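You operate a simulated robot arm through the tools that you are given. There is no shell and no other tool.

The job below is to be done with a simulated two-armed robot. You get a single attempt, and the scene is never put back.

## Task
Warm the plate, free the waxed block and wipe the wax off.
Fine: the C on the wax bar, hands off the plate over 60 C; block on the felt pad, cloth back, dial off.
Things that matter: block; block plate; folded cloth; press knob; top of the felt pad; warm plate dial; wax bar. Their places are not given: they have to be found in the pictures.

It is judged by the outcome, as a careful person would: the job done as asked, and still so three seconds after it is handed in. It fails if anything else is knocked over, pushed out of place, dropped, spilled or broken. Flat cloth is picked up by pressing the open fingertips on it (5 to 10 N) and closing them slowly along it; thin cloth reads only 2 to 8 mm in the jaws.

## Robot
Two 7-joint arms with fingered hands on one trunk that stands fixed in place. Base frame: the origin is at the foot of the trunk, x ahead of it, y to its left, z up. Lengths are in cm, angles in degrees, forces in N, time in s.
The left shoulder is at [7.4, 17, 101.9], the right one opposite. With the tool pointing down near the work surface each hand reaches from about 34 to 80 cm from the base axis, measured 20 degrees to its own side. Payload 4 kg a hand.
The TCP of each hand is the grasp point between the finger pads, 2.6 cm short of the fingertips. In the tool frame z runs along the fingers and y along their closing line. The gripper opens to 13.2 cm; its body begins 7.3 cm behind the TCP. The gripper is a hand of 4 fingers: y runs from the thumb to the fingers, the wrist lies at [0, 0, -22.4] in the tool frame, and closing takes about 1.5 s.
Orientation is that of the tool frame in the base frame, as a unit quaternion [x, y, z, w]. With the fingers straight down and closing along the base's y, the tool's x points along the base's -x, its y along +y and its z along -z.

## Interface
- The arms move only by the tool nudge_tool. It takes "left_moves", "right_moves" or both (then of equal length, played together; a hand with none holds still); each is a list of rows, each a list of 7 numbers: the shift along the tool's x, y, z in cm, then the turn, a rotation vector about the tool's x, y, z in degrees, then the finger opening in cm, from 0 to 13.2. In form: [[tx, ty, tz, rx, ry, rz, jaw], ...]. A call has 1 to 20 rows; each row shifts and turns the commanded pose from where the row before left it, along the tool's axes as they then stand. A row lasts 0.2 s, in which the tool goes at most 5 cm and 8.6 degrees; a call with a longer step from one row to the next is refused whole, and so is a gripper value outside its range. A pose out of reach is approached as far as the arm can. The call stops where the force on the tool passes 40 N (or 10 N more than at its start, if that is more) or the arm is blocked; 0.2 s more then pass. Each finger travels about 4.5 cm/s and halts on what it meets, pressing with about 24 N; the grip force reading is that of the motor and also rises with nothing between the fingers. The clock runs only during rows and for 0.2 s after the last one: add rows that do not move to give the fingers time. It gives the time, the measured TCP pose, the force on the tool (base axes), the opening and the grip force at its end, in the units of the frame above (readings bear some noise), with the torque about the TCP (base axes, N m) and any sound that the robot's microphone picked up, and new pictures: "views" is both (left out), scene, wrist or none (wrist: the cameras of the hands that moved).
- Cameras (640 x 400 px; columns grow to the right, rows downward): "scene" is now at [16.95, 3.62, 121.59]; the picture's right is [0.40, -0.92, -0.00], its down [-0.32, -0.14, -0.94] and it looks along [0.86, 0.38, -0.35] (base axes); focal length 314 px, centre (320, 200). "left" rides on the left gripper at [-6.8, 0.2, -9.7] in its tool frame; the picture's right is [-0.03, -1.00, 0.00], its down [0.82, -0.02, -0.58] and it looks along [0.58, -0.02, 0.82] (tool axes); focal length 270 px, centre (320, 200). "right" rides on the right gripper at [6.8, 0.2, -9.7] in its tool frame; the picture's right is [-0.02, 1.00, 0.00], its down [-0.82, -0.02, -0.58] and it looks along [-0.58, -0.01, 0.82] (tool axes); focal length 270 px, centre (320, 200).
- slide_trunk(by): moves the trunk up (or, below 0, down) by that many cm; the arms and the scene camera ride with it, the base frame stays. It gives what a move gives, with no picture.
- preshape(shape, hand): the hand has 4 fingers and takes this shape, open, in about a second: jaw (thumb against the fingers, like two jaws); tri (thumb and two fingers); tip (a fingertip pinch); poke (one finger out to press); point (the index stretched); flat (the hand flat); cup (the hand cupped); fist (a fist). The gripper value then closes the fingers along that shape, each until it touches; the sizes above hold for jaw. It gives what a move gives, with no picture.
- pan_tilt(pan, tilt): turns the head with the scene camera to pan (to the left, within 86 degrees either way) and tilt (down, from -29 to 69), counted from straight ahead of the robot (the tilt from the chest, where the trunk bows). It gives what a move gives, and a new picture of the scene camera.
- point_at(camera, pixels): for up to 12 pixels [column, row] of the newest picture of that camera ("zoom" is the newest enlarged one), the place [x, y, z] in the base frame of the surface seen there, good to about 0.3 cm. The clock stands still meanwhile.
- enlarge(camera, box): a new picture of the part [left, top, right, bottom] of that camera's present view, enlarged. The clock stands still meanwhile.
- finish_job(): hands the job in; it is judged then, once.

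Unless the task says otherwise, let go and move clear before handing in.

The tools are called after "Request:" by a JSON object that holds its "fn" and its "kwargs". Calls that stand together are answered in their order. nudge_tool: Moves the arms, as the interface text tells. Its arguments: {"type":"object","properties":{"left_moves":{"type":"array"},"right_moves":{"type":"array"},"views":{"type":"string","enum":["both","scene","wrist","none"]}},"required":[]} The other tools are called the same way: slide_trunk (by) moves the trunk up or down; preshape (shape, hand) gives the hand a shape; pan_tilt (pan, tilt) turns the head that bears the scene camera; point_at (camera, pixels) gives the place of the surface under pixels of a picture; enlarge (camera, box) takes an enlarged picture of a part of a camera's view; finish_job () hands the job in.

At the start:

```text
t: 0.0
left_eef_pos: [47.91, 44.23, 111.99]
left_orientation: [0.001, 1.0, 0.0, -0.002]
left_ft_force: [-0.2, -0.4, -0.8]
left_torque: [-0.01, 0.0, 0.01]
left_width: 13.17
left_grip_force: 0.1
left_shape: jaw
right_eef_pos: [54.32, -3.82, 105.39]
right_orientation: [0.0, 1.0, 0.0, -0.001]
right_ft_force: [-0.6, 0.1, 0.4]
right_torque: [-0.01, 0.02, 0.02]
right_width: 13.18
right_grip_force: 0.0
right_shape: jaw
trunk travel left (down, up): [-25.0, 50.5]
head pan, tilt (commanded): [23.8, 20.5]
```

scene: 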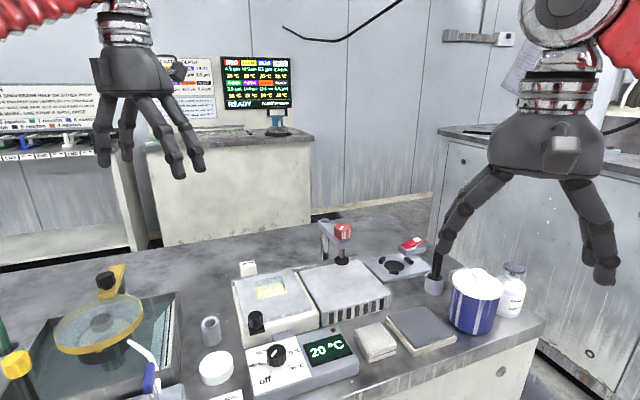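
right: 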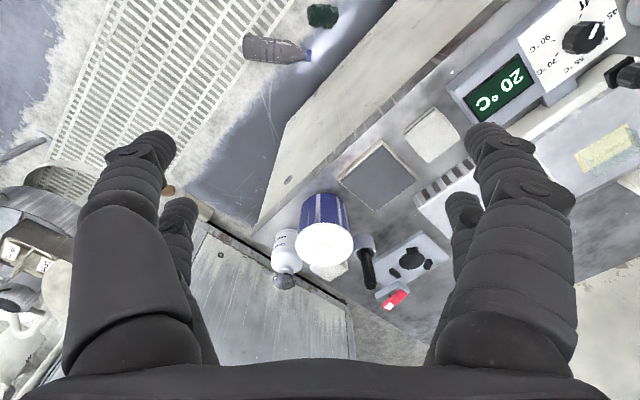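
left: 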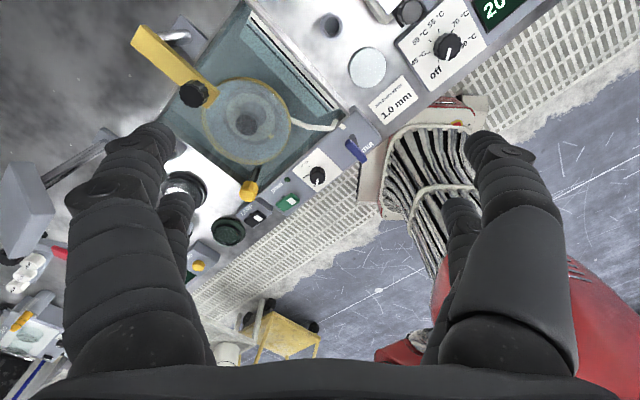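

The scene shows a bench with a warm-plate dial near (275,355), a 20 °C display near (328,347), a plate unit around (275,300), a cloth near (375,340) and a dark pad near (420,328). I'll enlarge these areas before moving anything.

Request:
{"fn": "enlarge", "kwargs": {"camera": "scene", "box": [190, 220, 390, 400]}}

Request:
{"fn": "enlarge", "kwargs": {"camera": "scene", "box": [340, 220, 560, 400]}}

Request:
{"fn": "enlarge", "kwargs": {"camera": "scene", "box": [0, 40, 320, 240]}}

Request:
{"fn": "enlarge", "kwargs": {"camera": "right", "box": [320, 0, 640, 200]}}

Request:
{"fn": "enlarge", "kwargs": {"camera": "left", "box": [300, 0, 560, 162]}}

```text
2.22 times, centred on (290, 310) of scene
```

zoom: 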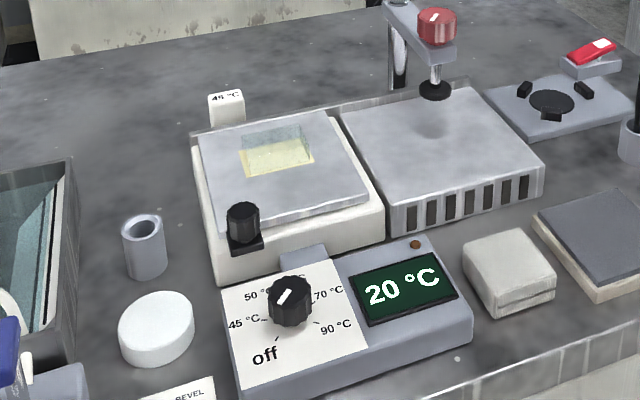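

```text
2.22 times, centred on (450, 310) of scene
```

zoom: 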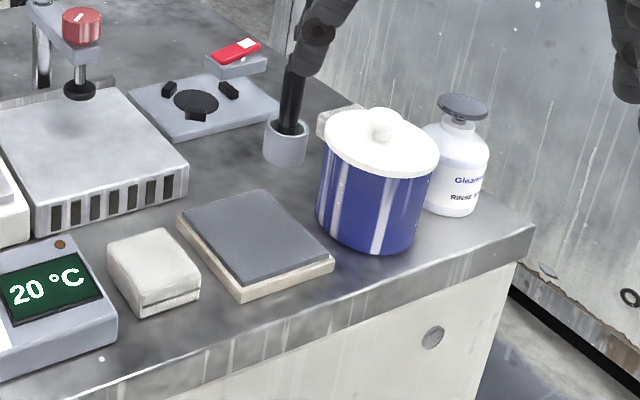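

```text
2.00 times, centred on (160, 140) of scene
```

zoom: 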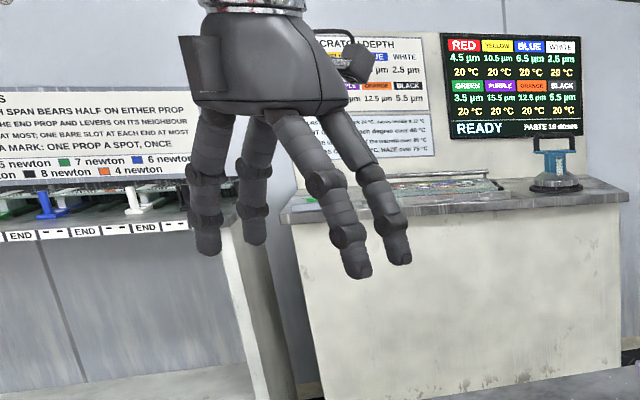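

```text
2.00 times, centred on (480, 100) of right
```

zoom: 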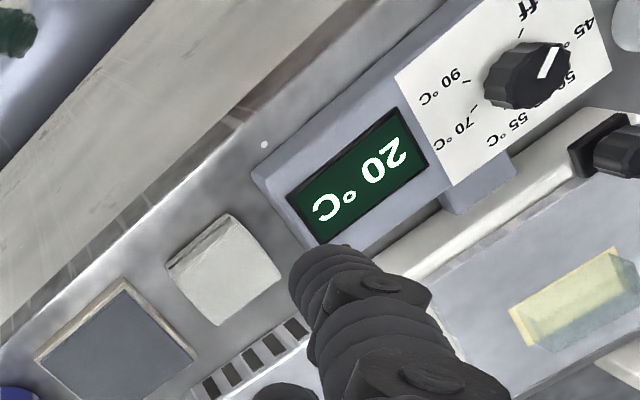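

```text
2.46 times, centred on (430, 81) of left
```

zoom: 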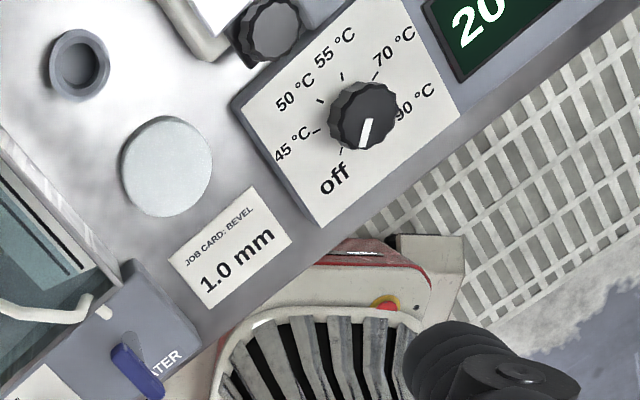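

The first zooms show the block on yellow wax on the plate, the dial marks (off/45/50/55/70/90) and what looks like a tag at (248,268) with a °C number. I'll zoom in on the tag, dial and block.

Request:
{"fn": "enlarge", "kwargs": {"camera": "scene", "box": [228, 252, 276, 282]}}

Request:
{"fn": "enlarge", "kwargs": {"camera": "scene", "box": [230, 270, 310, 320]}}

Request:
{"fn": "enlarge", "kwargs": {"camera": "scene", "box": [240, 330, 320, 390]}}

Request:
{"fn": "enlarge", "kwargs": {"camera": "left", "box": [400, 10, 500, 90]}}

Request:
{"fn": "enlarge", "kwargs": {"camera": "right", "box": [540, 0, 640, 62]}}

Request:
{"fn": "enlarge", "kwargs": {"camera": "scene", "box": [300, 210, 440, 300]}}

```text
13.33 times, centred on (252, 267) of scene
```

zoom: 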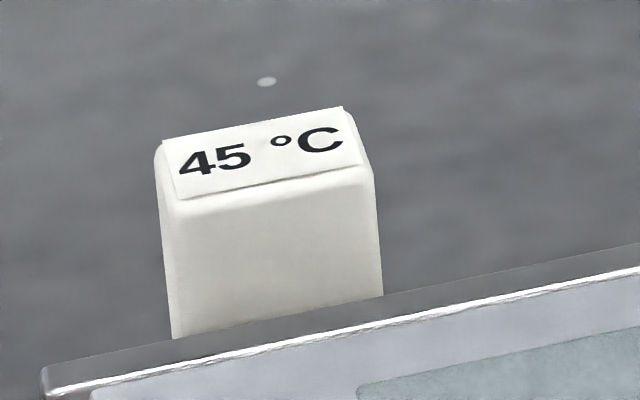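

```text
8.00 times, centred on (270, 295) of scene
```

zoom: 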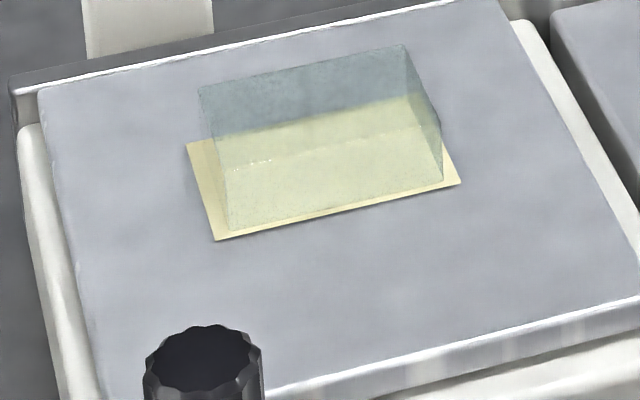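

```text
6.67 times, centred on (280, 360) of scene
```

zoom: 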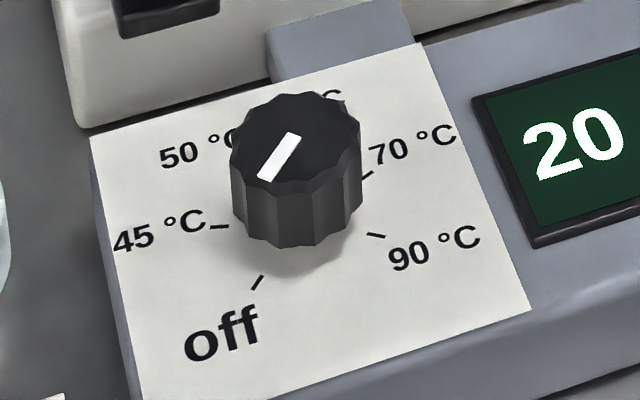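

```text
5.00 times, centred on (450, 50) of left
```

zoom: 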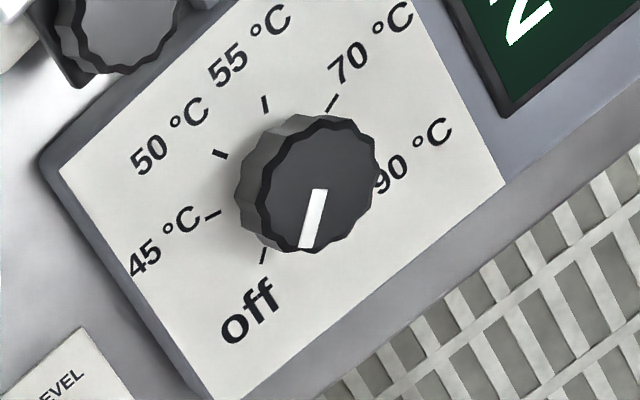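

```text
6.40 times, centred on (590, 31) of right
```

zoom: 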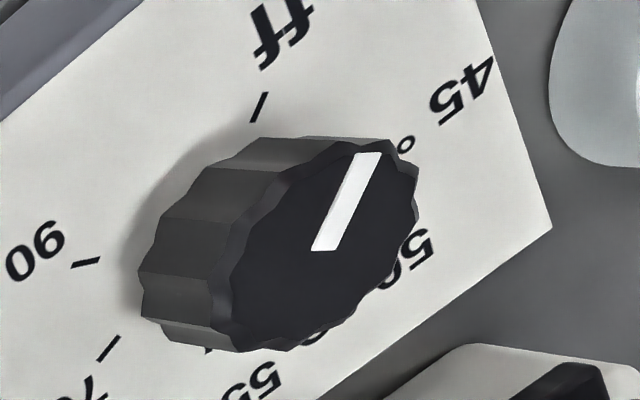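

```text
4.44 times, centred on (370, 255) of scene
```

zoom: 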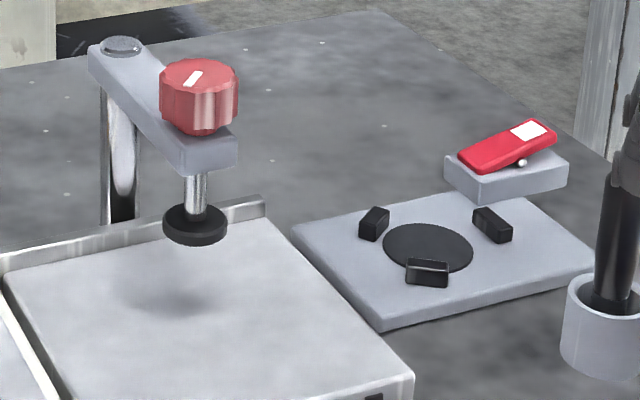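

The wax bar at (248,268) reads 45 °C, and the dial mark points to off. I'll locate the relevant surfaces from the scene picture.

Request:
{"fn": "point_at", "kwargs": {"camera": "scene", "pixels": [[277, 353], [248, 264], [268, 284], [256, 316], [240, 296], [310, 312], [375, 335], [420, 325], [343, 229], [342, 295], [215, 365], [474, 275]]}}

Request:
{"fn": "pan_tilt", "kwargs": {"pan": 24, "tilt": 50}}

```text
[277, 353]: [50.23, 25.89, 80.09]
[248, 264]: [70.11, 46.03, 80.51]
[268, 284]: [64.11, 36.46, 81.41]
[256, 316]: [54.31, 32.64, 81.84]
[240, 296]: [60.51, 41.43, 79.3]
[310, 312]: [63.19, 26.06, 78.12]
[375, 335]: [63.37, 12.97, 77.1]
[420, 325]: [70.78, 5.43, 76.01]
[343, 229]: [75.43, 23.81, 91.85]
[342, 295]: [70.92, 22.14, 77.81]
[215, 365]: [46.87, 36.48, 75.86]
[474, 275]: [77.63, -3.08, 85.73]
```

```text
t: 0.9
left_eef_pos: [47.96, 44.24, 112.21]
left_orientation: [0.0, 1.0, 0.001, -0.001]
left_ft_force: [-0.9, -0.1, -0.5]
left_torque: [0.01, 0.03, -0.01]
left_width: 13.19
left_grip_force: 0.0
left_shape: jaw
right_eef_pos: [54.22, -3.78, 105.35]
right_orientation: [-0.001, 1.0, 0.0, 0.0]
right_ft_force: [-0.4, 0.5, 0.1]
right_torque: [0.02, -0.01, -0.01]
right_width: 13.19
right_grip_force: 0.0
right_shape: jaw
trunk travel left (down, up): [-25.0, 50.5]
head pan, tilt (commanded): [24.0, 50.0]
```

scene: 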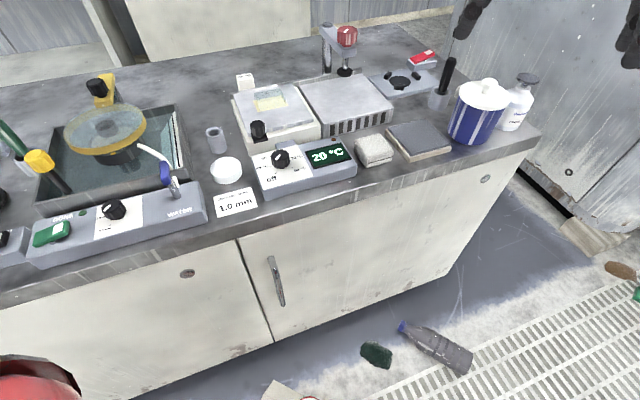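

The bench edge runs diagonally and the work is inside reach. I'll aim the head so the plate, dial, cloth and pad are centred.

Request:
{"fn": "pan_tilt", "kwargs": {"pan": 22, "tilt": 40}}

Request:
{"fn": "enlarge", "kwargs": {"camera": "scene", "box": [210, 100, 470, 262]}}

```text
t: 1.7
left_eef_pos: [48.03, 44.2, 112.19]
left_orientation: [0.001, 1.0, 0.0, -0.001]
left_ft_force: [0.6, -0.7, 0.4]
left_torque: [0.0, 0.01, 0.02]
left_width: 13.21
left_grip_force: 0.1
left_shape: jaw
right_eef_pos: [54.31, -3.9, 105.44]
right_orientation: [0.0, 1.0, 0.0, 0.001]
right_ft_force: [-0.1, -0.3, -0.5]
right_torque: [0.05, 0.05, 0.02]
right_width: 13.19
right_grip_force: 0.0
right_shape: jaw
trunk travel left (down, up): [-25.0, 50.5]
head pan, tilt (commanded): [22.0, 40.0]
```

scene: 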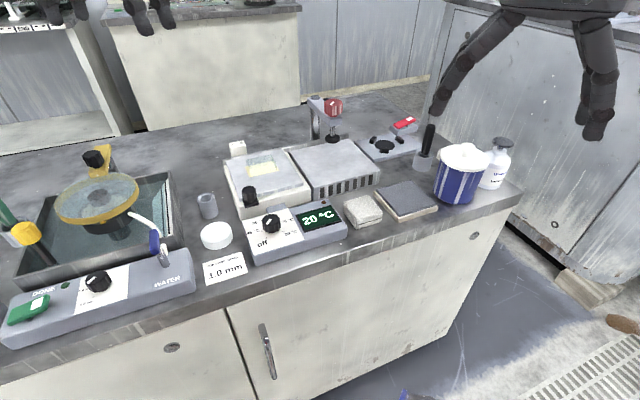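

```text
2.46 times, centred on (340, 181) of scene
```

zoom: 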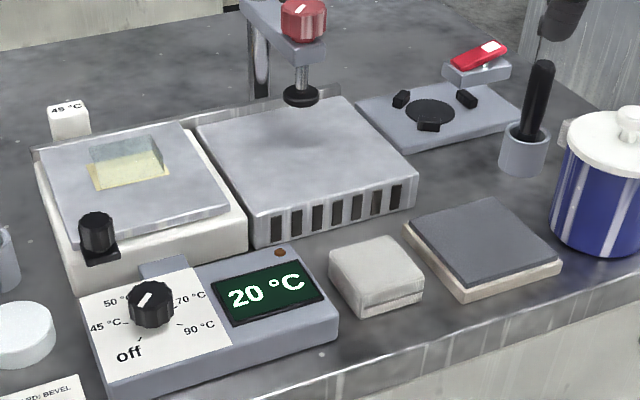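

The zoom gives a good view of the dial, block, plate, cloth and pad. I'll read the geometry of dial ticks, block and cloth off this zoom.

Request:
{"fn": "point_at", "kwargs": {"camera": "zoom", "pixels": [[150, 300], [140, 338], [123, 322], [178, 322], [145, 298], [150, 286], [100, 230], [250, 300], [284, 254], [200, 340], [88, 272], [190, 270]]}}

Request:
{"fn": "point_at", "kwargs": {"camera": "zoom", "pixels": [[90, 150], [155, 138], [168, 172], [97, 187], [125, 155], [130, 175], [182, 125], [228, 205], [85, 245], [40, 160], [95, 218], [98, 258]]}}

Request:
{"fn": "point_at", "kwargs": {"camera": "zoom", "pixels": [[335, 255], [385, 240], [420, 278], [368, 300], [375, 268], [400, 303], [408, 228], [490, 200], [555, 255], [470, 283], [480, 240], [500, 310]]}}

Request:
{"fn": "point_at", "kwargs": {"camera": "zoom", "pixels": [[300, 15], [302, 92], [260, 80], [68, 108], [68, 128], [200, 130], [340, 100], [415, 168], [252, 222], [430, 330], [30, 325], [540, 90]]}}

```text
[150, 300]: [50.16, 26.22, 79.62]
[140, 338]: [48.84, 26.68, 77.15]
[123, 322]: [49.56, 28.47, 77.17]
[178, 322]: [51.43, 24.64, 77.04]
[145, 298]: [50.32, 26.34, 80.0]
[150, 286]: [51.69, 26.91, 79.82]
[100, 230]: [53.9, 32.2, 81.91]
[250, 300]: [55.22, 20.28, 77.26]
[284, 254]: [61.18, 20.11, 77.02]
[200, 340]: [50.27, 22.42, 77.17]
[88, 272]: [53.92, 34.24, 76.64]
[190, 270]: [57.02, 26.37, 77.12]
```

```text
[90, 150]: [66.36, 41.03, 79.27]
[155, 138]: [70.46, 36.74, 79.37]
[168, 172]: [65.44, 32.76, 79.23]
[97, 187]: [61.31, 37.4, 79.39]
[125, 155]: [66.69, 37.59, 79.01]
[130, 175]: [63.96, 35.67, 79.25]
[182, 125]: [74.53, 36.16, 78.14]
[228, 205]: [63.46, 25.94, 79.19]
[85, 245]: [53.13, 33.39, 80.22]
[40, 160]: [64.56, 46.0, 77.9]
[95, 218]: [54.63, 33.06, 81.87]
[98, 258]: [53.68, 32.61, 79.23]
```

```text
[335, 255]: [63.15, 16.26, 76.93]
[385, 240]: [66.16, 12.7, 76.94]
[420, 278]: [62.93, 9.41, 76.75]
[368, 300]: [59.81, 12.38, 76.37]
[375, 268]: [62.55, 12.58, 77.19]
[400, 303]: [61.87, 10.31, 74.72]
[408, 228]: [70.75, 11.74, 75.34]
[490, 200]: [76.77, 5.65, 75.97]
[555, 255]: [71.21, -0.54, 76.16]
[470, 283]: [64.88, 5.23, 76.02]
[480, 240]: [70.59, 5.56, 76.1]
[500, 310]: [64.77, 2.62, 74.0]
```

```text
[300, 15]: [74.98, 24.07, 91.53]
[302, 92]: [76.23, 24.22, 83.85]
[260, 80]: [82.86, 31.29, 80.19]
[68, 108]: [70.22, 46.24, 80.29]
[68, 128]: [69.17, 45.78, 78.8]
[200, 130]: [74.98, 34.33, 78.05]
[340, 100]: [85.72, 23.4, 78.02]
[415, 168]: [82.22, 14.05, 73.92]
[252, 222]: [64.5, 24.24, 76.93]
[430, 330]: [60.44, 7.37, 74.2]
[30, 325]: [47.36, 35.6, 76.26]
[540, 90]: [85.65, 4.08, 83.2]
```

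Bench top is about z=74, the plate z≈79.3, the panel z≈77.1 with the dial near (50.5, 26.3), the cloth around (63, 12.6) and the pad around (70.6, 5.5, 76). I'll move the right arm aside and bring the left hand over the block for a closer look.

Request:
{"fn": "nudge_tool", "kwargs": {"left_moves": [[-3.43, -1.03, 1.14, 0, 0, 0, 13.2], [-3.43, -1.03, 1.14, 0, 0, 0, 13.2], [-3.43, -1.03, 1.14, 0, 0, 0, 13.2], [-3.43, -1.03, 1.14, 0, 0, 0, 13.2], [-3.43, -1.03, 1.14, 0, 0, 0, 13.2], [-3.43, -1.03, 1.14, 0, 0, 0, 13.2], [-3.43, -1.03, 1.14, 0, 0, 0, 13.2], [0, 0, 0, 0, 0, 0, 13.2]], "right_moves": [[1.33, -3.46, -0.4, 0, 0, 0, 13.2], [1.33, -3.46, -0.4, 0, 0, 0, 13.2], [1.33, -3.46, -0.4, 0, 0, 0, 13.2], [1.33, -3.46, -0.4, 0, 0, 0, 13.2], [1.33, -3.46, -0.4, 0, 0, 0, 13.2], [1.33, -3.46, -0.4, 0, 0, 0, 13.2], [1.33, -3.46, -0.4, 0, 0, 0, 13.2], [0, 0, 0, 0, 0, 0, 13.2]], "views": "both"}}

```text
t: 3.5
left_eef_pos: [70.0, 36.88, 103.62]
left_orientation: [0.0, 1.0, 0.001, -0.001]
left_ft_force: [0.1, 0.1, -0.3]
left_torque: [0.02, 0.02, -0.01]
left_width: 13.2
left_grip_force: 0.2
left_shape: jaw
left hand out of reach, approached as far as the arm can: row 7
right_eef_pos: [44.87, -27.8, 108.09]
right_orientation: [-0.001, 1.0, 0.001, -0.001]
right_ft_force: [0.3, -0.8, 0.1]
right_torque: [-0.02, 0.01, 0.02]
right_width: 13.21
right_grip_force: 0.0
right_shape: jaw
trunk travel left (down, up): [-25.0, 50.5]
head pan, tilt (commanded): [22.0, 40.0]
```

scene: 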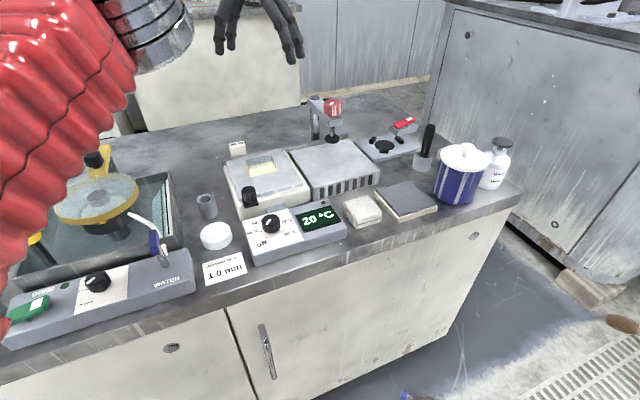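
right: 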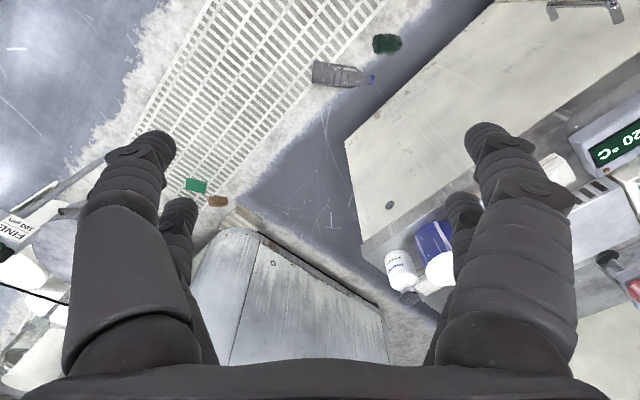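
left: 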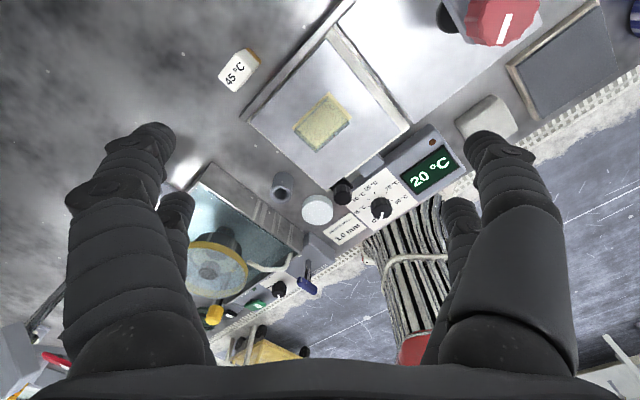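

The left arm hit its reach limit at x=70 at this height, but the left view shows the block at (322,122), the plate and the dial. I'll enlarge those.

Request:
{"fn": "enlarge", "kwargs": {"camera": "left", "box": [220, 20, 420, 145]}}

Request:
{"fn": "point_at", "kwargs": {"camera": "zoom", "pixels": [[320, 320], [330, 330]]}}

Request:
{"fn": "enlarge", "kwargs": {"camera": "left", "box": [320, 130, 480, 240]}}

Request:
{"fn": "enlarge", "kwargs": {"camera": "left", "box": [440, 0, 640, 140]}}

Request:
{"fn": "enlarge", "kwargs": {"camera": "left", "box": [280, 80, 370, 160]}}

```text
3.20 times, centred on (320, 82) of left
```

zoom: 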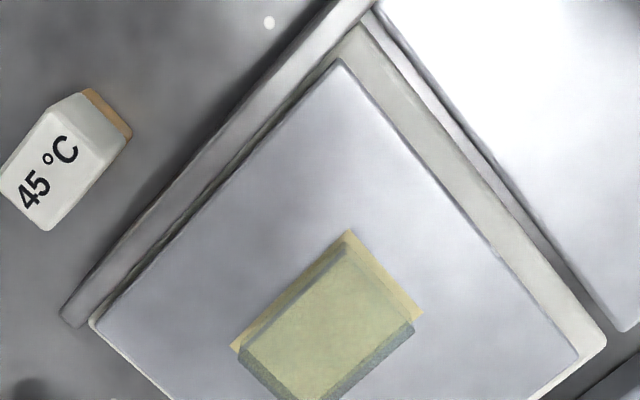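

```text
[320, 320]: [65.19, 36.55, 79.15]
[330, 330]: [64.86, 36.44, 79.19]
```

```text
3.64 times, centred on (400, 185) of left
```

zoom: 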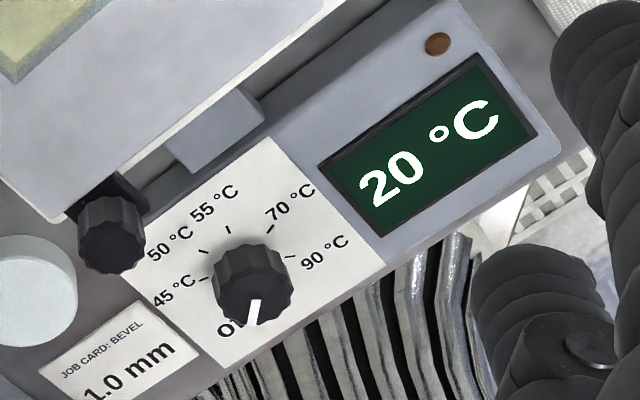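

```text
2.86 times, centred on (540, 70) of left
```

zoom: 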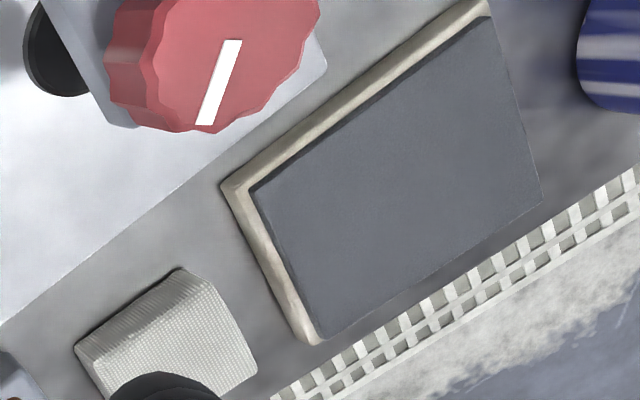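

```text
5.00 times, centred on (325, 120) of left
```

zoom: 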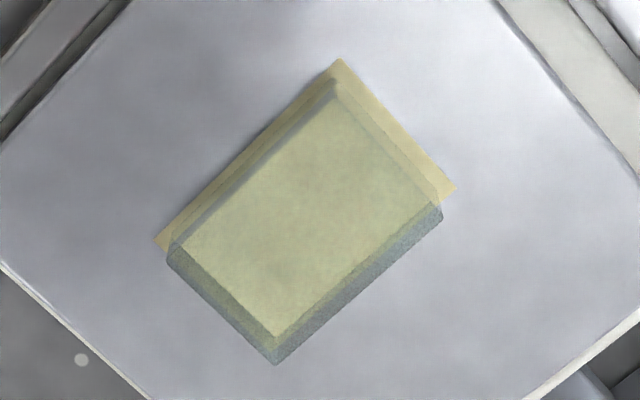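

The last zoom shows the wax footprint corners at (340,58), (457,188), (153,240) and the block's top edge corners at (275,365), (442,215), (168,262). I'll get their base positions.

Request:
{"fn": "point_at", "kwargs": {"camera": "zoom", "pixels": [[340, 62], [453, 188], [157, 240], [276, 358], [438, 212], [172, 260], [300, 200], [275, 334], [356, 275], [220, 300], [240, 150], [330, 85]]}}

Request:
{"fn": "enlarge", "kwargs": {"camera": "left", "box": [335, 165, 425, 240]}}

```text
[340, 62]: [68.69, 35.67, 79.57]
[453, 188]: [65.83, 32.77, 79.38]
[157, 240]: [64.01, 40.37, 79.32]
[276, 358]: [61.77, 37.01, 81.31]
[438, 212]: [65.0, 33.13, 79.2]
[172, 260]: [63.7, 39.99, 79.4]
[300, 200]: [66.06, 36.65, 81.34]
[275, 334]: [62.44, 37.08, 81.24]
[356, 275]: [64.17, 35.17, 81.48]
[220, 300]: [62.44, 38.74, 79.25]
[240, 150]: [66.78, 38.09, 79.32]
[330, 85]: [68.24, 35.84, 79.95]
```

```text
5.33 times, centred on (380, 202) of left
```

zoom: 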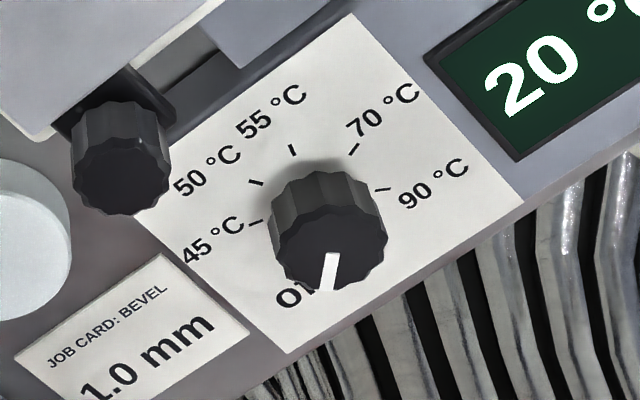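

The newest zoom shows dial ticks at (255,222), (256,183), (292,149), (353,149), (383,190) and the knob mark from (332,255) to (326,288). I'll locate them to compute the turn from off to 45.

Request:
{"fn": "point_at", "kwargs": {"camera": "zoom", "pixels": [[255, 222], [256, 183], [292, 149], [353, 149], [383, 189], [332, 256], [326, 286], [330, 240], [280, 240], [384, 240], [330, 220], [120, 190]]}}

Request:
{"fn": "point_at", "kwargs": {"camera": "scene", "pixels": [[271, 222], [266, 236], [271, 218]]}}

Request:
{"fn": "enlarge", "kwargs": {"camera": "scene", "box": [240, 190, 310, 250]}}

```text
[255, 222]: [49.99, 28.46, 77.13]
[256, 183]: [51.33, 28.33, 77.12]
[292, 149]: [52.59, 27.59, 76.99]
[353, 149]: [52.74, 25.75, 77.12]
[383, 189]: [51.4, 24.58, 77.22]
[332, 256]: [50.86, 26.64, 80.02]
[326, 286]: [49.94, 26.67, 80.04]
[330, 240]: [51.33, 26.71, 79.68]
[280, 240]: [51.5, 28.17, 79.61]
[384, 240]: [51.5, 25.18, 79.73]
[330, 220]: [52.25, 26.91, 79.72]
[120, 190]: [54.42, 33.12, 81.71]
```

```text
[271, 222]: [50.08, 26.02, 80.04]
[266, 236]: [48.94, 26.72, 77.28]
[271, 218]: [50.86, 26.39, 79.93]
```

```text
6.67 times, centred on (275, 220) of scene
```

zoom: 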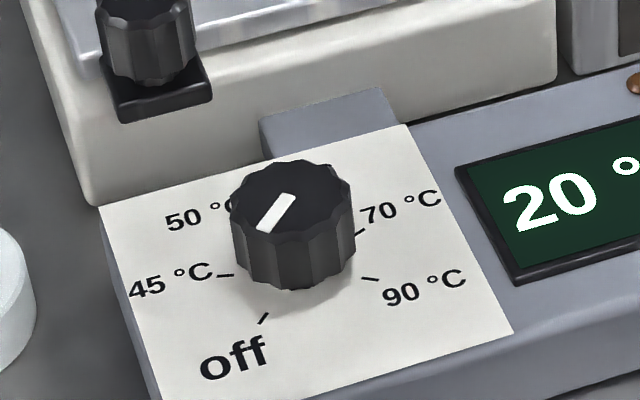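

The ticks fit a circle centred at about (50.9, 26.6) with 50° spacing, so off→45 is a +50° turn about tool z. I need to see how the fingers sit in each shape, so I'll pull the left hand back over the dial at height and look at it.

Request:
{"fn": "nudge_tool", "kwargs": {"left_moves": [[3.0, -1.7, 0.5, 0, 0, 0, 13.2], [3.0, -1.7, 0.5, 0, 0, 0, 13.2], [3.0, -1.7, 0.5, 0, 0, 0, 13.2], [3.0, -1.7, 0.5, 0, 0, 0, 13.2], [3.0, -1.7, 0.5, 0, 0, 0, 13.2], [3.0, -1.7, 0.5, 0, 0, 0, 13.2], [0, 0, 0, 0, 0, 0, 13.2]], "views": "none"}}

Request:
{"fn": "pan_tilt", "kwargs": {"pan": 25, "tilt": 25}}

```text
t: 5.1
left_eef_pos: [52.0, 26.59, 100.55]
left_orientation: [-0.001, 1.0, 0.0, -0.001]
left_ft_force: [-0.2, 0.1, 0.6]
left_torque: [0.02, 0.0, -0.03]
left_width: 13.16
left_grip_force: 0.0
left_shape: jaw
right_eef_pos: [44.9, -27.79, 108.17]
right_orientation: [0.0, 1.0, 0.0, -0.001]
right_ft_force: [0.0, -0.4, 0.8]
right_torque: [0.02, 0.0, 0.03]
right_width: 13.15
right_grip_force: 0.0
right_shape: jaw
trunk travel left (down, up): [-25.0, 50.5]
head pan, tilt (commanded): [22.0, 40.0]
```

```text
t: 5.8
left_eef_pos: [51.95, 26.63, 100.57]
left_orientation: [0.001, 1.0, -0.001, -0.001]
left_ft_force: [-0.2, -0.8, -0.4]
left_torque: [0.0, 0.01, 0.01]
left_width: 13.18
left_grip_force: 0.0
left_shape: jaw
right_eef_pos: [44.85, -27.76, 108.16]
right_orientation: [0.0, 1.0, 0.0, -0.001]
right_ft_force: [1.2, 0.9, 0.4]
right_torque: [0.0, 0.0, -0.03]
right_width: 13.18
right_grip_force: 0.0
right_shape: jaw
trunk travel left (down, up): [-25.0, 50.5]
head pan, tilt (commanded): [25.0, 25.0]
```

scene: 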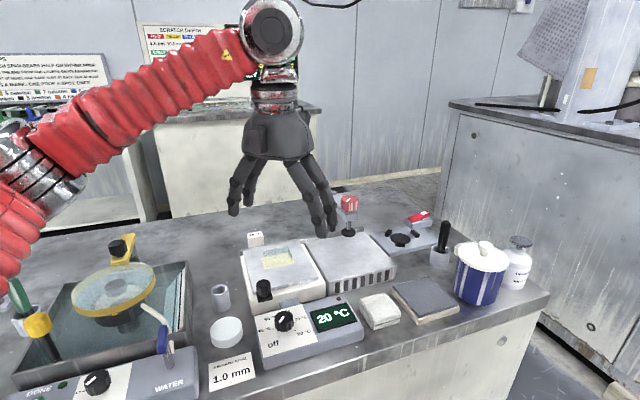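

The left hand now hangs over the dial area at (285,190). I'll try the tri shape and zoom on the fingers.

Request:
{"fn": "enlarge", "kwargs": {"camera": "scene", "box": [210, 130, 370, 250]}}

Request:
{"fn": "preshape", "kwargs": {"hand": "left", "shape": "tri"}}

Request:
{"fn": "enlarge", "kwargs": {"camera": "scene", "box": [210, 130, 370, 250]}}

Request:
{"fn": "enlarge", "kwargs": {"camera": "left", "box": [0, 0, 640, 400]}}

```text
3.33 times, centred on (290, 190) of scene
```

zoom: 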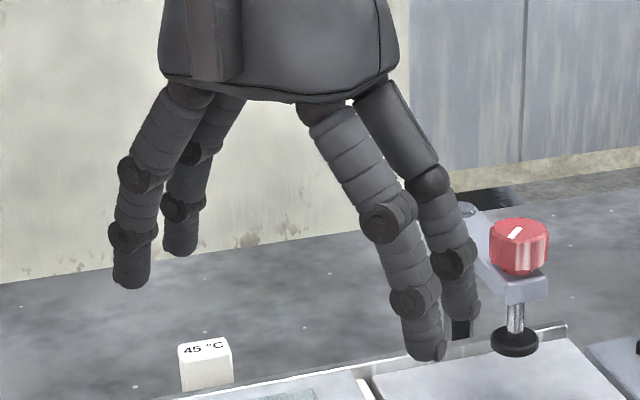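

```text
t: 6.7
left_eef_pos: [52.04, 26.56, 100.52]
left_orientation: [0.0, 1.0, 0.0, -0.001]
left_ft_force: [-0.2, 0.6, -0.5]
left_torque: [-0.01, -0.01, 0.01]
left_width: 13.22
left_grip_force: 0.1
left_shape: tri
right_eef_pos: [44.9, -27.73, 108.03]
right_orientation: [0.001, 1.0, 0.0, 0.001]
right_ft_force: [0.8, 0.5, 1.3]
right_torque: [-0.01, 0.01, -0.02]
right_width: 13.19
right_grip_force: 0.1
right_shape: jaw
trunk travel left (down, up): [-25.0, 50.5]
head pan, tilt (commanded): [25.0, 25.0]
```

```text
3.33 times, centred on (290, 190) of scene
```

zoom: 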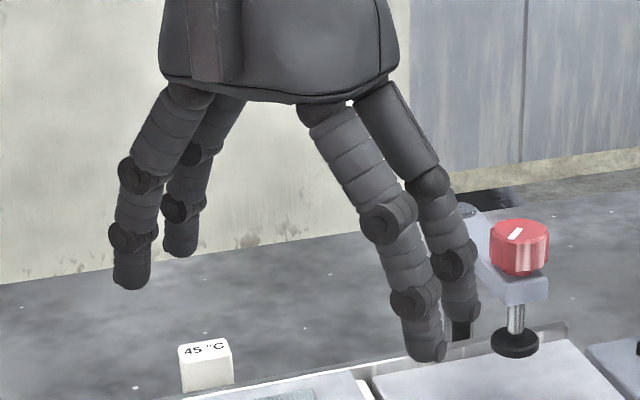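

```text
1.00 times, centred on (320, 200) of left (not enlarged: the box is as wide or as high as the picture)
```

zoom: 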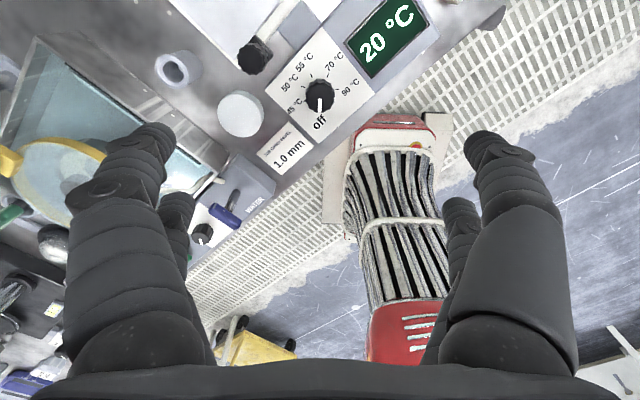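

Open, the tri shape looks the same as jaw, with two digits on each side. I'll close partway in the air to see how the tips converge.

Request:
{"fn": "nudge_tool", "kwargs": {"left_moves": [[0, 0, 0, 0, 0, 0, 4], [0, 0, 0, 0, 0, 0, 4], [0, 0, 0, 0, 0, 0, 4], [0, 0, 0, 0, 0, 0, 4], [0, 0, 0, 0, 0, 0, 4], [0, 0, 0, 0, 0, 0, 4], [0, 0, 0, 0, 0, 0, 4]], "views": "wrist"}}

Request:
{"fn": "enlarge", "kwargs": {"camera": "scene", "box": [210, 130, 370, 250]}}

Request:
{"fn": "preshape", "kwargs": {"hand": "left", "shape": "tip"}}

Request:
{"fn": "nudge_tool", "kwargs": {"left_moves": [[0, 0, 0, 0, 0, 0, 4], [0, 0, 0, 0, 0, 0, 4], [0, 0, 0, 0, 0, 0, 4], [0, 0, 0, 0, 0, 0, 4], [0, 0, 0, 0, 0, 0, 4], [0, 0, 0, 0, 0, 0, 4], [0, 0, 0, 0, 0, 0, 4]], "views": "wrist"}}

Request:
{"fn": "enlarge", "kwargs": {"camera": "scene", "box": [210, 130, 370, 250]}}

```text
t: 8.3
left_eef_pos: [52.03, 26.61, 100.53]
left_orientation: [0.0, 1.0, 0.0, -0.001]
left_ft_force: [-0.4, -0.1, 0.3]
left_torque: [0.01, 0.0, -0.01]
left_width: 4.04
left_grip_force: 0.0
left_shape: tri
right_eef_pos: [44.81, -27.8, 108.11]
right_orientation: [0.0, 1.0, 0.0, 0.0]
right_ft_force: [-0.5, 0.6, 0.5]
right_torque: [0.0, 0.0, 0.0]
right_width: 13.16
right_grip_force: 0.2
right_shape: jaw
trunk travel left (down, up): [-25.0, 50.5]
head pan, tilt (commanded): [25.0, 25.0]
```

left: 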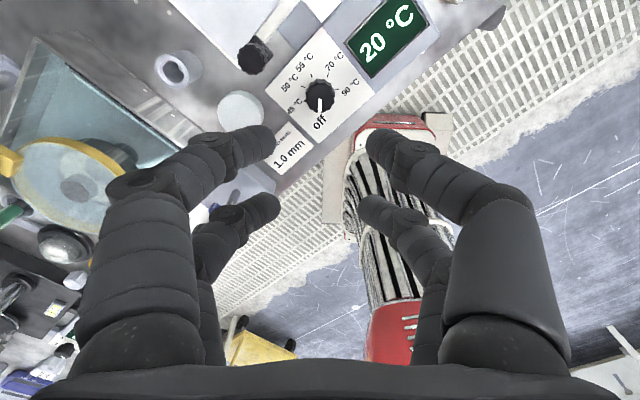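

```text
3.33 times, centred on (290, 190) of scene
```

zoom: 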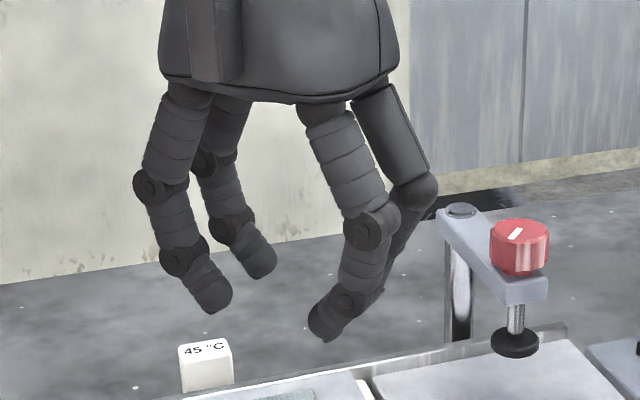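

```text
t: 9.2
left_eef_pos: [52.05, 26.53, 100.53]
left_orientation: [0.001, 1.0, 0.0, -0.001]
left_ft_force: [-0.8, -0.3, -0.1]
left_torque: [0.0, -0.01, 0.01]
left_width: 13.19
left_grip_force: 0.2
left_shape: tip
right_eef_pos: [44.78, -27.69, 108.07]
right_orientation: [0.0, 1.0, 0.0, 0.0]
right_ft_force: [-0.4, 0.5, -0.3]
right_torque: [0.0, -0.02, -0.01]
right_width: 13.19
right_grip_force: 0.0
right_shape: jaw
trunk travel left (down, up): [-25.0, 50.5]
head pan, tilt (commanded): [25.0, 25.0]
```

```text
t: 10.8
left_eef_pos: [52.06, 26.63, 100.54]
left_orientation: [0.0, 1.0, 0.0, -0.002]
left_ft_force: [-0.2, -1.1, 1.0]
left_torque: [0.02, 0.01, 0.01]
left_width: 4.06
left_grip_force: 0.0
left_shape: tip
right_eef_pos: [44.86, -27.82, 108.15]
right_orientation: [0.0, 1.0, 0.0, 0.0]
right_ft_force: [-0.4, -1.2, 0.8]
right_torque: [-0.01, 0.0, -0.05]
right_width: 13.18
right_grip_force: 0.0
right_shape: jaw
trunk travel left (down, up): [-25.0, 50.5]
head pan, tilt (commanded): [25.0, 25.0]
```

left: 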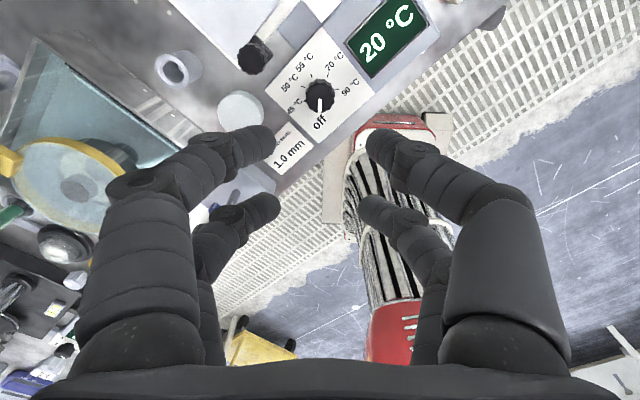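

```text
3.33 times, centred on (290, 190) of scene
```

zoom: 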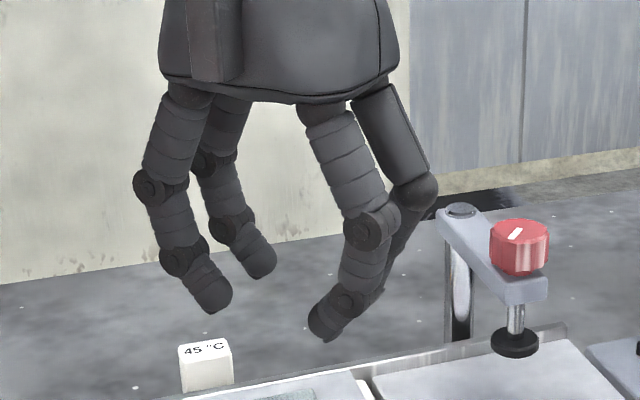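

All three shapes look alike partly closed: digit tips at about x_t=±1.9 in pairs. I'll go back to jaw, close to 4 cm, and measure the tip positions from the wrist picture.

Request:
{"fn": "preshape", "kwargs": {"hand": "left", "shape": "jaw"}}

Request:
{"fn": "nudge_tool", "kwargs": {"left_moves": [[0, 0, 0, 0, 0, 0, 5], [0, 0, 0, 0, 0, 0, 5], [0, 0, 0, 0, 0, 0, 5], [0, 0, 0, 0, 0, 0, 5], [0, 0, 0, 0, 0, 0, 5], [0, 0, 0, 0, 0, 0, 5]], "views": "both"}}

Request:
{"fn": "point_at", "kwargs": {"camera": "left", "pixels": [[262, 138], [268, 203], [375, 140], [368, 205], [250, 140], [395, 145], [220, 150], [320, 90]]}}

```text
t: 11.7
left_eef_pos: [52.06, 26.64, 100.55]
left_orientation: [0.0, 1.0, 0.0, -0.001]
left_ft_force: [-0.4, -0.2, -0.3]
left_torque: [0.0, -0.03, 0.01]
left_width: 13.19
left_grip_force: 0.0
left_shape: jaw
right_eef_pos: [44.94, -27.72, 108.17]
right_orientation: [0.0, 1.0, 0.0, 0.0]
right_ft_force: [-0.3, 0.0, 0.9]
right_torque: [-0.01, 0.01, -0.01]
right_width: 13.19
right_grip_force: 0.1
right_shape: jaw
trunk travel left (down, up): [-25.0, 50.5]
head pan, tilt (commanded): [25.0, 25.0]
```

```text
t: 13.1
left_eef_pos: [51.99, 26.76, 100.63]
left_orientation: [-0.001, 1.0, 0.0, 0.0]
left_ft_force: [-0.6, -0.3, -0.2]
left_torque: [0.01, 0.02, 0.05]
left_width: 5.06
left_grip_force: 0.0
left_shape: jaw
right_eef_pos: [44.84, -27.65, 108.16]
right_orientation: [0.001, 1.0, 0.001, 0.001]
right_ft_force: [0.4, -0.4, 0.4]
right_torque: [-0.02, 0.0, -0.01]
right_width: 13.19
right_grip_force: 0.1
right_shape: jaw
trunk travel left (down, up): [-25.0, 50.5]
head pan, tilt (commanded): [25.0, 25.0]
```

scene: 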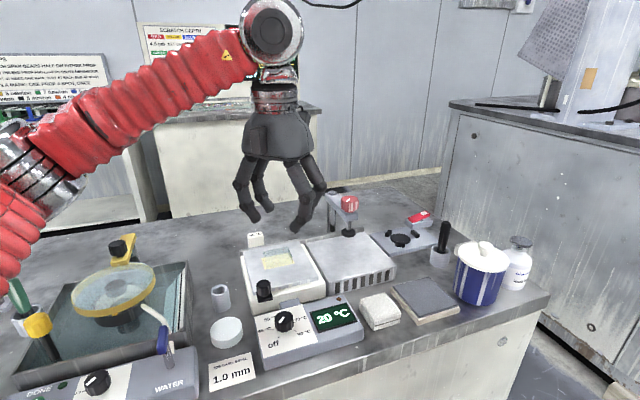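
left: 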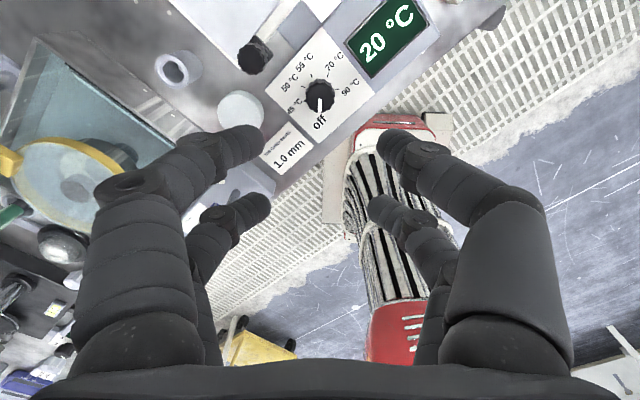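

```text
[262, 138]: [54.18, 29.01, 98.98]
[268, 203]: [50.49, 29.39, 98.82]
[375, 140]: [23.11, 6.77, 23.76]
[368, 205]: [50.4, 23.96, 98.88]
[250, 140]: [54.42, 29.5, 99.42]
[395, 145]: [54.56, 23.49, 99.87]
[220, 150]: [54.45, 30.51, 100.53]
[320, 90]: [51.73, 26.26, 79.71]
```

At 5 cm opening the tips sit about 2 cm below the TCP, with pairs 3.7 cm apart, which will cage the 2.9 cm knob. I'll drop to about 8 cm above the dial.

Request:
{"fn": "nudge_tool", "kwargs": {"left_moves": [[0.28, -0.03, 3.15, 0, 0, 0, 6], [0.28, -0.03, 3.15, 0, 0, 0, 6], [0.28, -0.03, 3.15, 0, 0, 0, 6], [0.28, -0.03, 3.15, 0, 0, 0, 6], [0, 0, 0, 0, 0, 0, 6]], "views": "both"}}

Request:
{"fn": "enlarge", "kwargs": {"camera": "left", "box": [220, 60, 420, 185]}}

```text
t: 14.3
left_eef_pos: [50.94, 26.75, 88.06]
left_orientation: [0.0, 1.0, 0.0, 0.0]
left_ft_force: [0.1, 0.0, 0.5]
left_torque: [0.01, -0.01, 0.01]
left_width: 5.95
left_grip_force: 0.1
left_shape: jaw
right_eef_pos: [44.95, -27.63, 108.09]
right_orientation: [0.0, 1.0, 0.0, 0.001]
right_ft_force: [-1.1, 0.0, -0.4]
right_torque: [-0.01, 0.02, 0.05]
right_width: 13.19
right_grip_force: 0.1
right_shape: jaw
trunk travel left (down, up): [-25.0, 50.5]
head pan, tilt (commanded): [25.0, 25.0]
```

scene: 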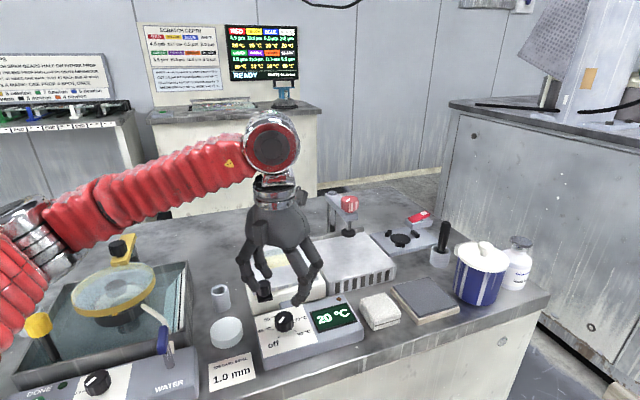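
left: 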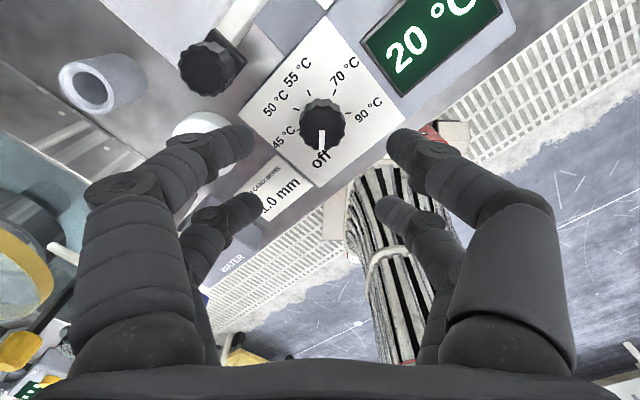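

```text
3.20 times, centred on (320, 122) of left
```

zoom: 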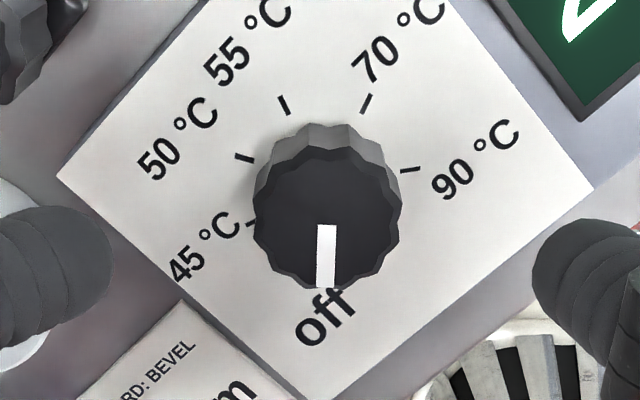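

The knob sits at about left-pixel (322,129), almost exactly under the TCP. I'll verify the knob's top rim and ticks from this nearer view.

Request:
{"fn": "point_at", "kwargs": {"camera": "zoom", "pixels": [[262, 222], [394, 222], [327, 158], [300, 280], [327, 190], [250, 224], [242, 157], [284, 105], [367, 103], [410, 169], [327, 232], [325, 283]]}}

```text
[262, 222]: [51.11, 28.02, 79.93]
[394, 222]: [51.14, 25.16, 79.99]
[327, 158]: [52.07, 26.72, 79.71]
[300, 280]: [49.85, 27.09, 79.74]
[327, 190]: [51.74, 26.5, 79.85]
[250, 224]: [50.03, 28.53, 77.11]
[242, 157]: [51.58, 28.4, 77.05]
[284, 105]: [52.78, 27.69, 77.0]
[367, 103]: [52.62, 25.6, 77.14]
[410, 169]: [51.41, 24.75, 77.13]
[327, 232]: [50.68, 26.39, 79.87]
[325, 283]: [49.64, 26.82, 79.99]
```

Knob centre is (51.0, 26.6) with a diameter of about 2.9. I'll descend to TCP z≈80.5 with the jaws at 6 cm.

Request:
{"fn": "nudge_tool", "kwargs": {"left_moves": [[0, -0.1, 2.0, 0, 0, 0, 6], [0, -0.05, 2.0, 0, 0, 0, 6], [0, 0, 2.0, 0, 0, 0, 6], [0, 0, 1.5, 0, 0, 0, 6], [0, 0, 0, 0, 0, 0, 6]], "views": "both"}}

Request:
{"fn": "enlarge", "kwargs": {"camera": "scene", "box": [220, 240, 360, 360]}}

```text
t: 15.5
left_eef_pos: [50.83, 26.51, 80.63]
left_orientation: [0.0, 1.0, 0.0, -0.001]
left_ft_force: [-0.8, -0.2, 0.7]
left_torque: [0.0, 0.02, -0.01]
left_width: 5.94
left_grip_force: 0.1
left_shape: jaw
right_eef_pos: [44.87, -27.82, 108.14]
right_orientation: [0.0, 1.0, -0.001, 0.0]
right_ft_force: [1.1, -0.1, 0.7]
right_torque: [-0.03, -0.03, 0.0]
right_width: 13.17
right_grip_force: 0.1
right_shape: jaw
trunk travel left (down, up): [-25.0, 50.5]
head pan, tilt (commanded): [25.0, 25.0]
```

scene: 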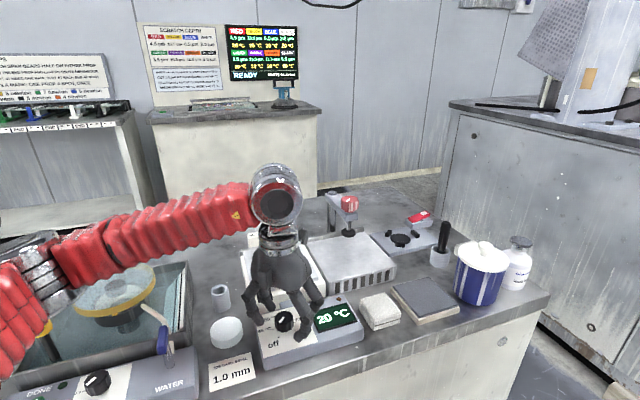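
left: 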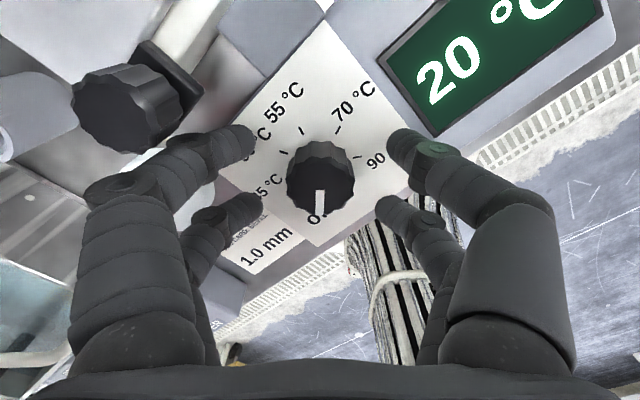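

```text
3.33 times, centred on (290, 300) of scene
```

zoom: 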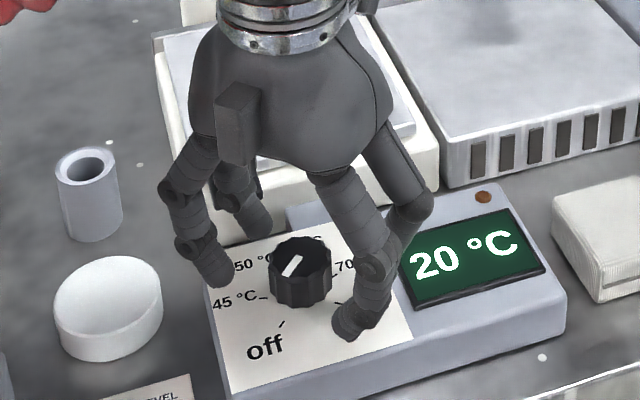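

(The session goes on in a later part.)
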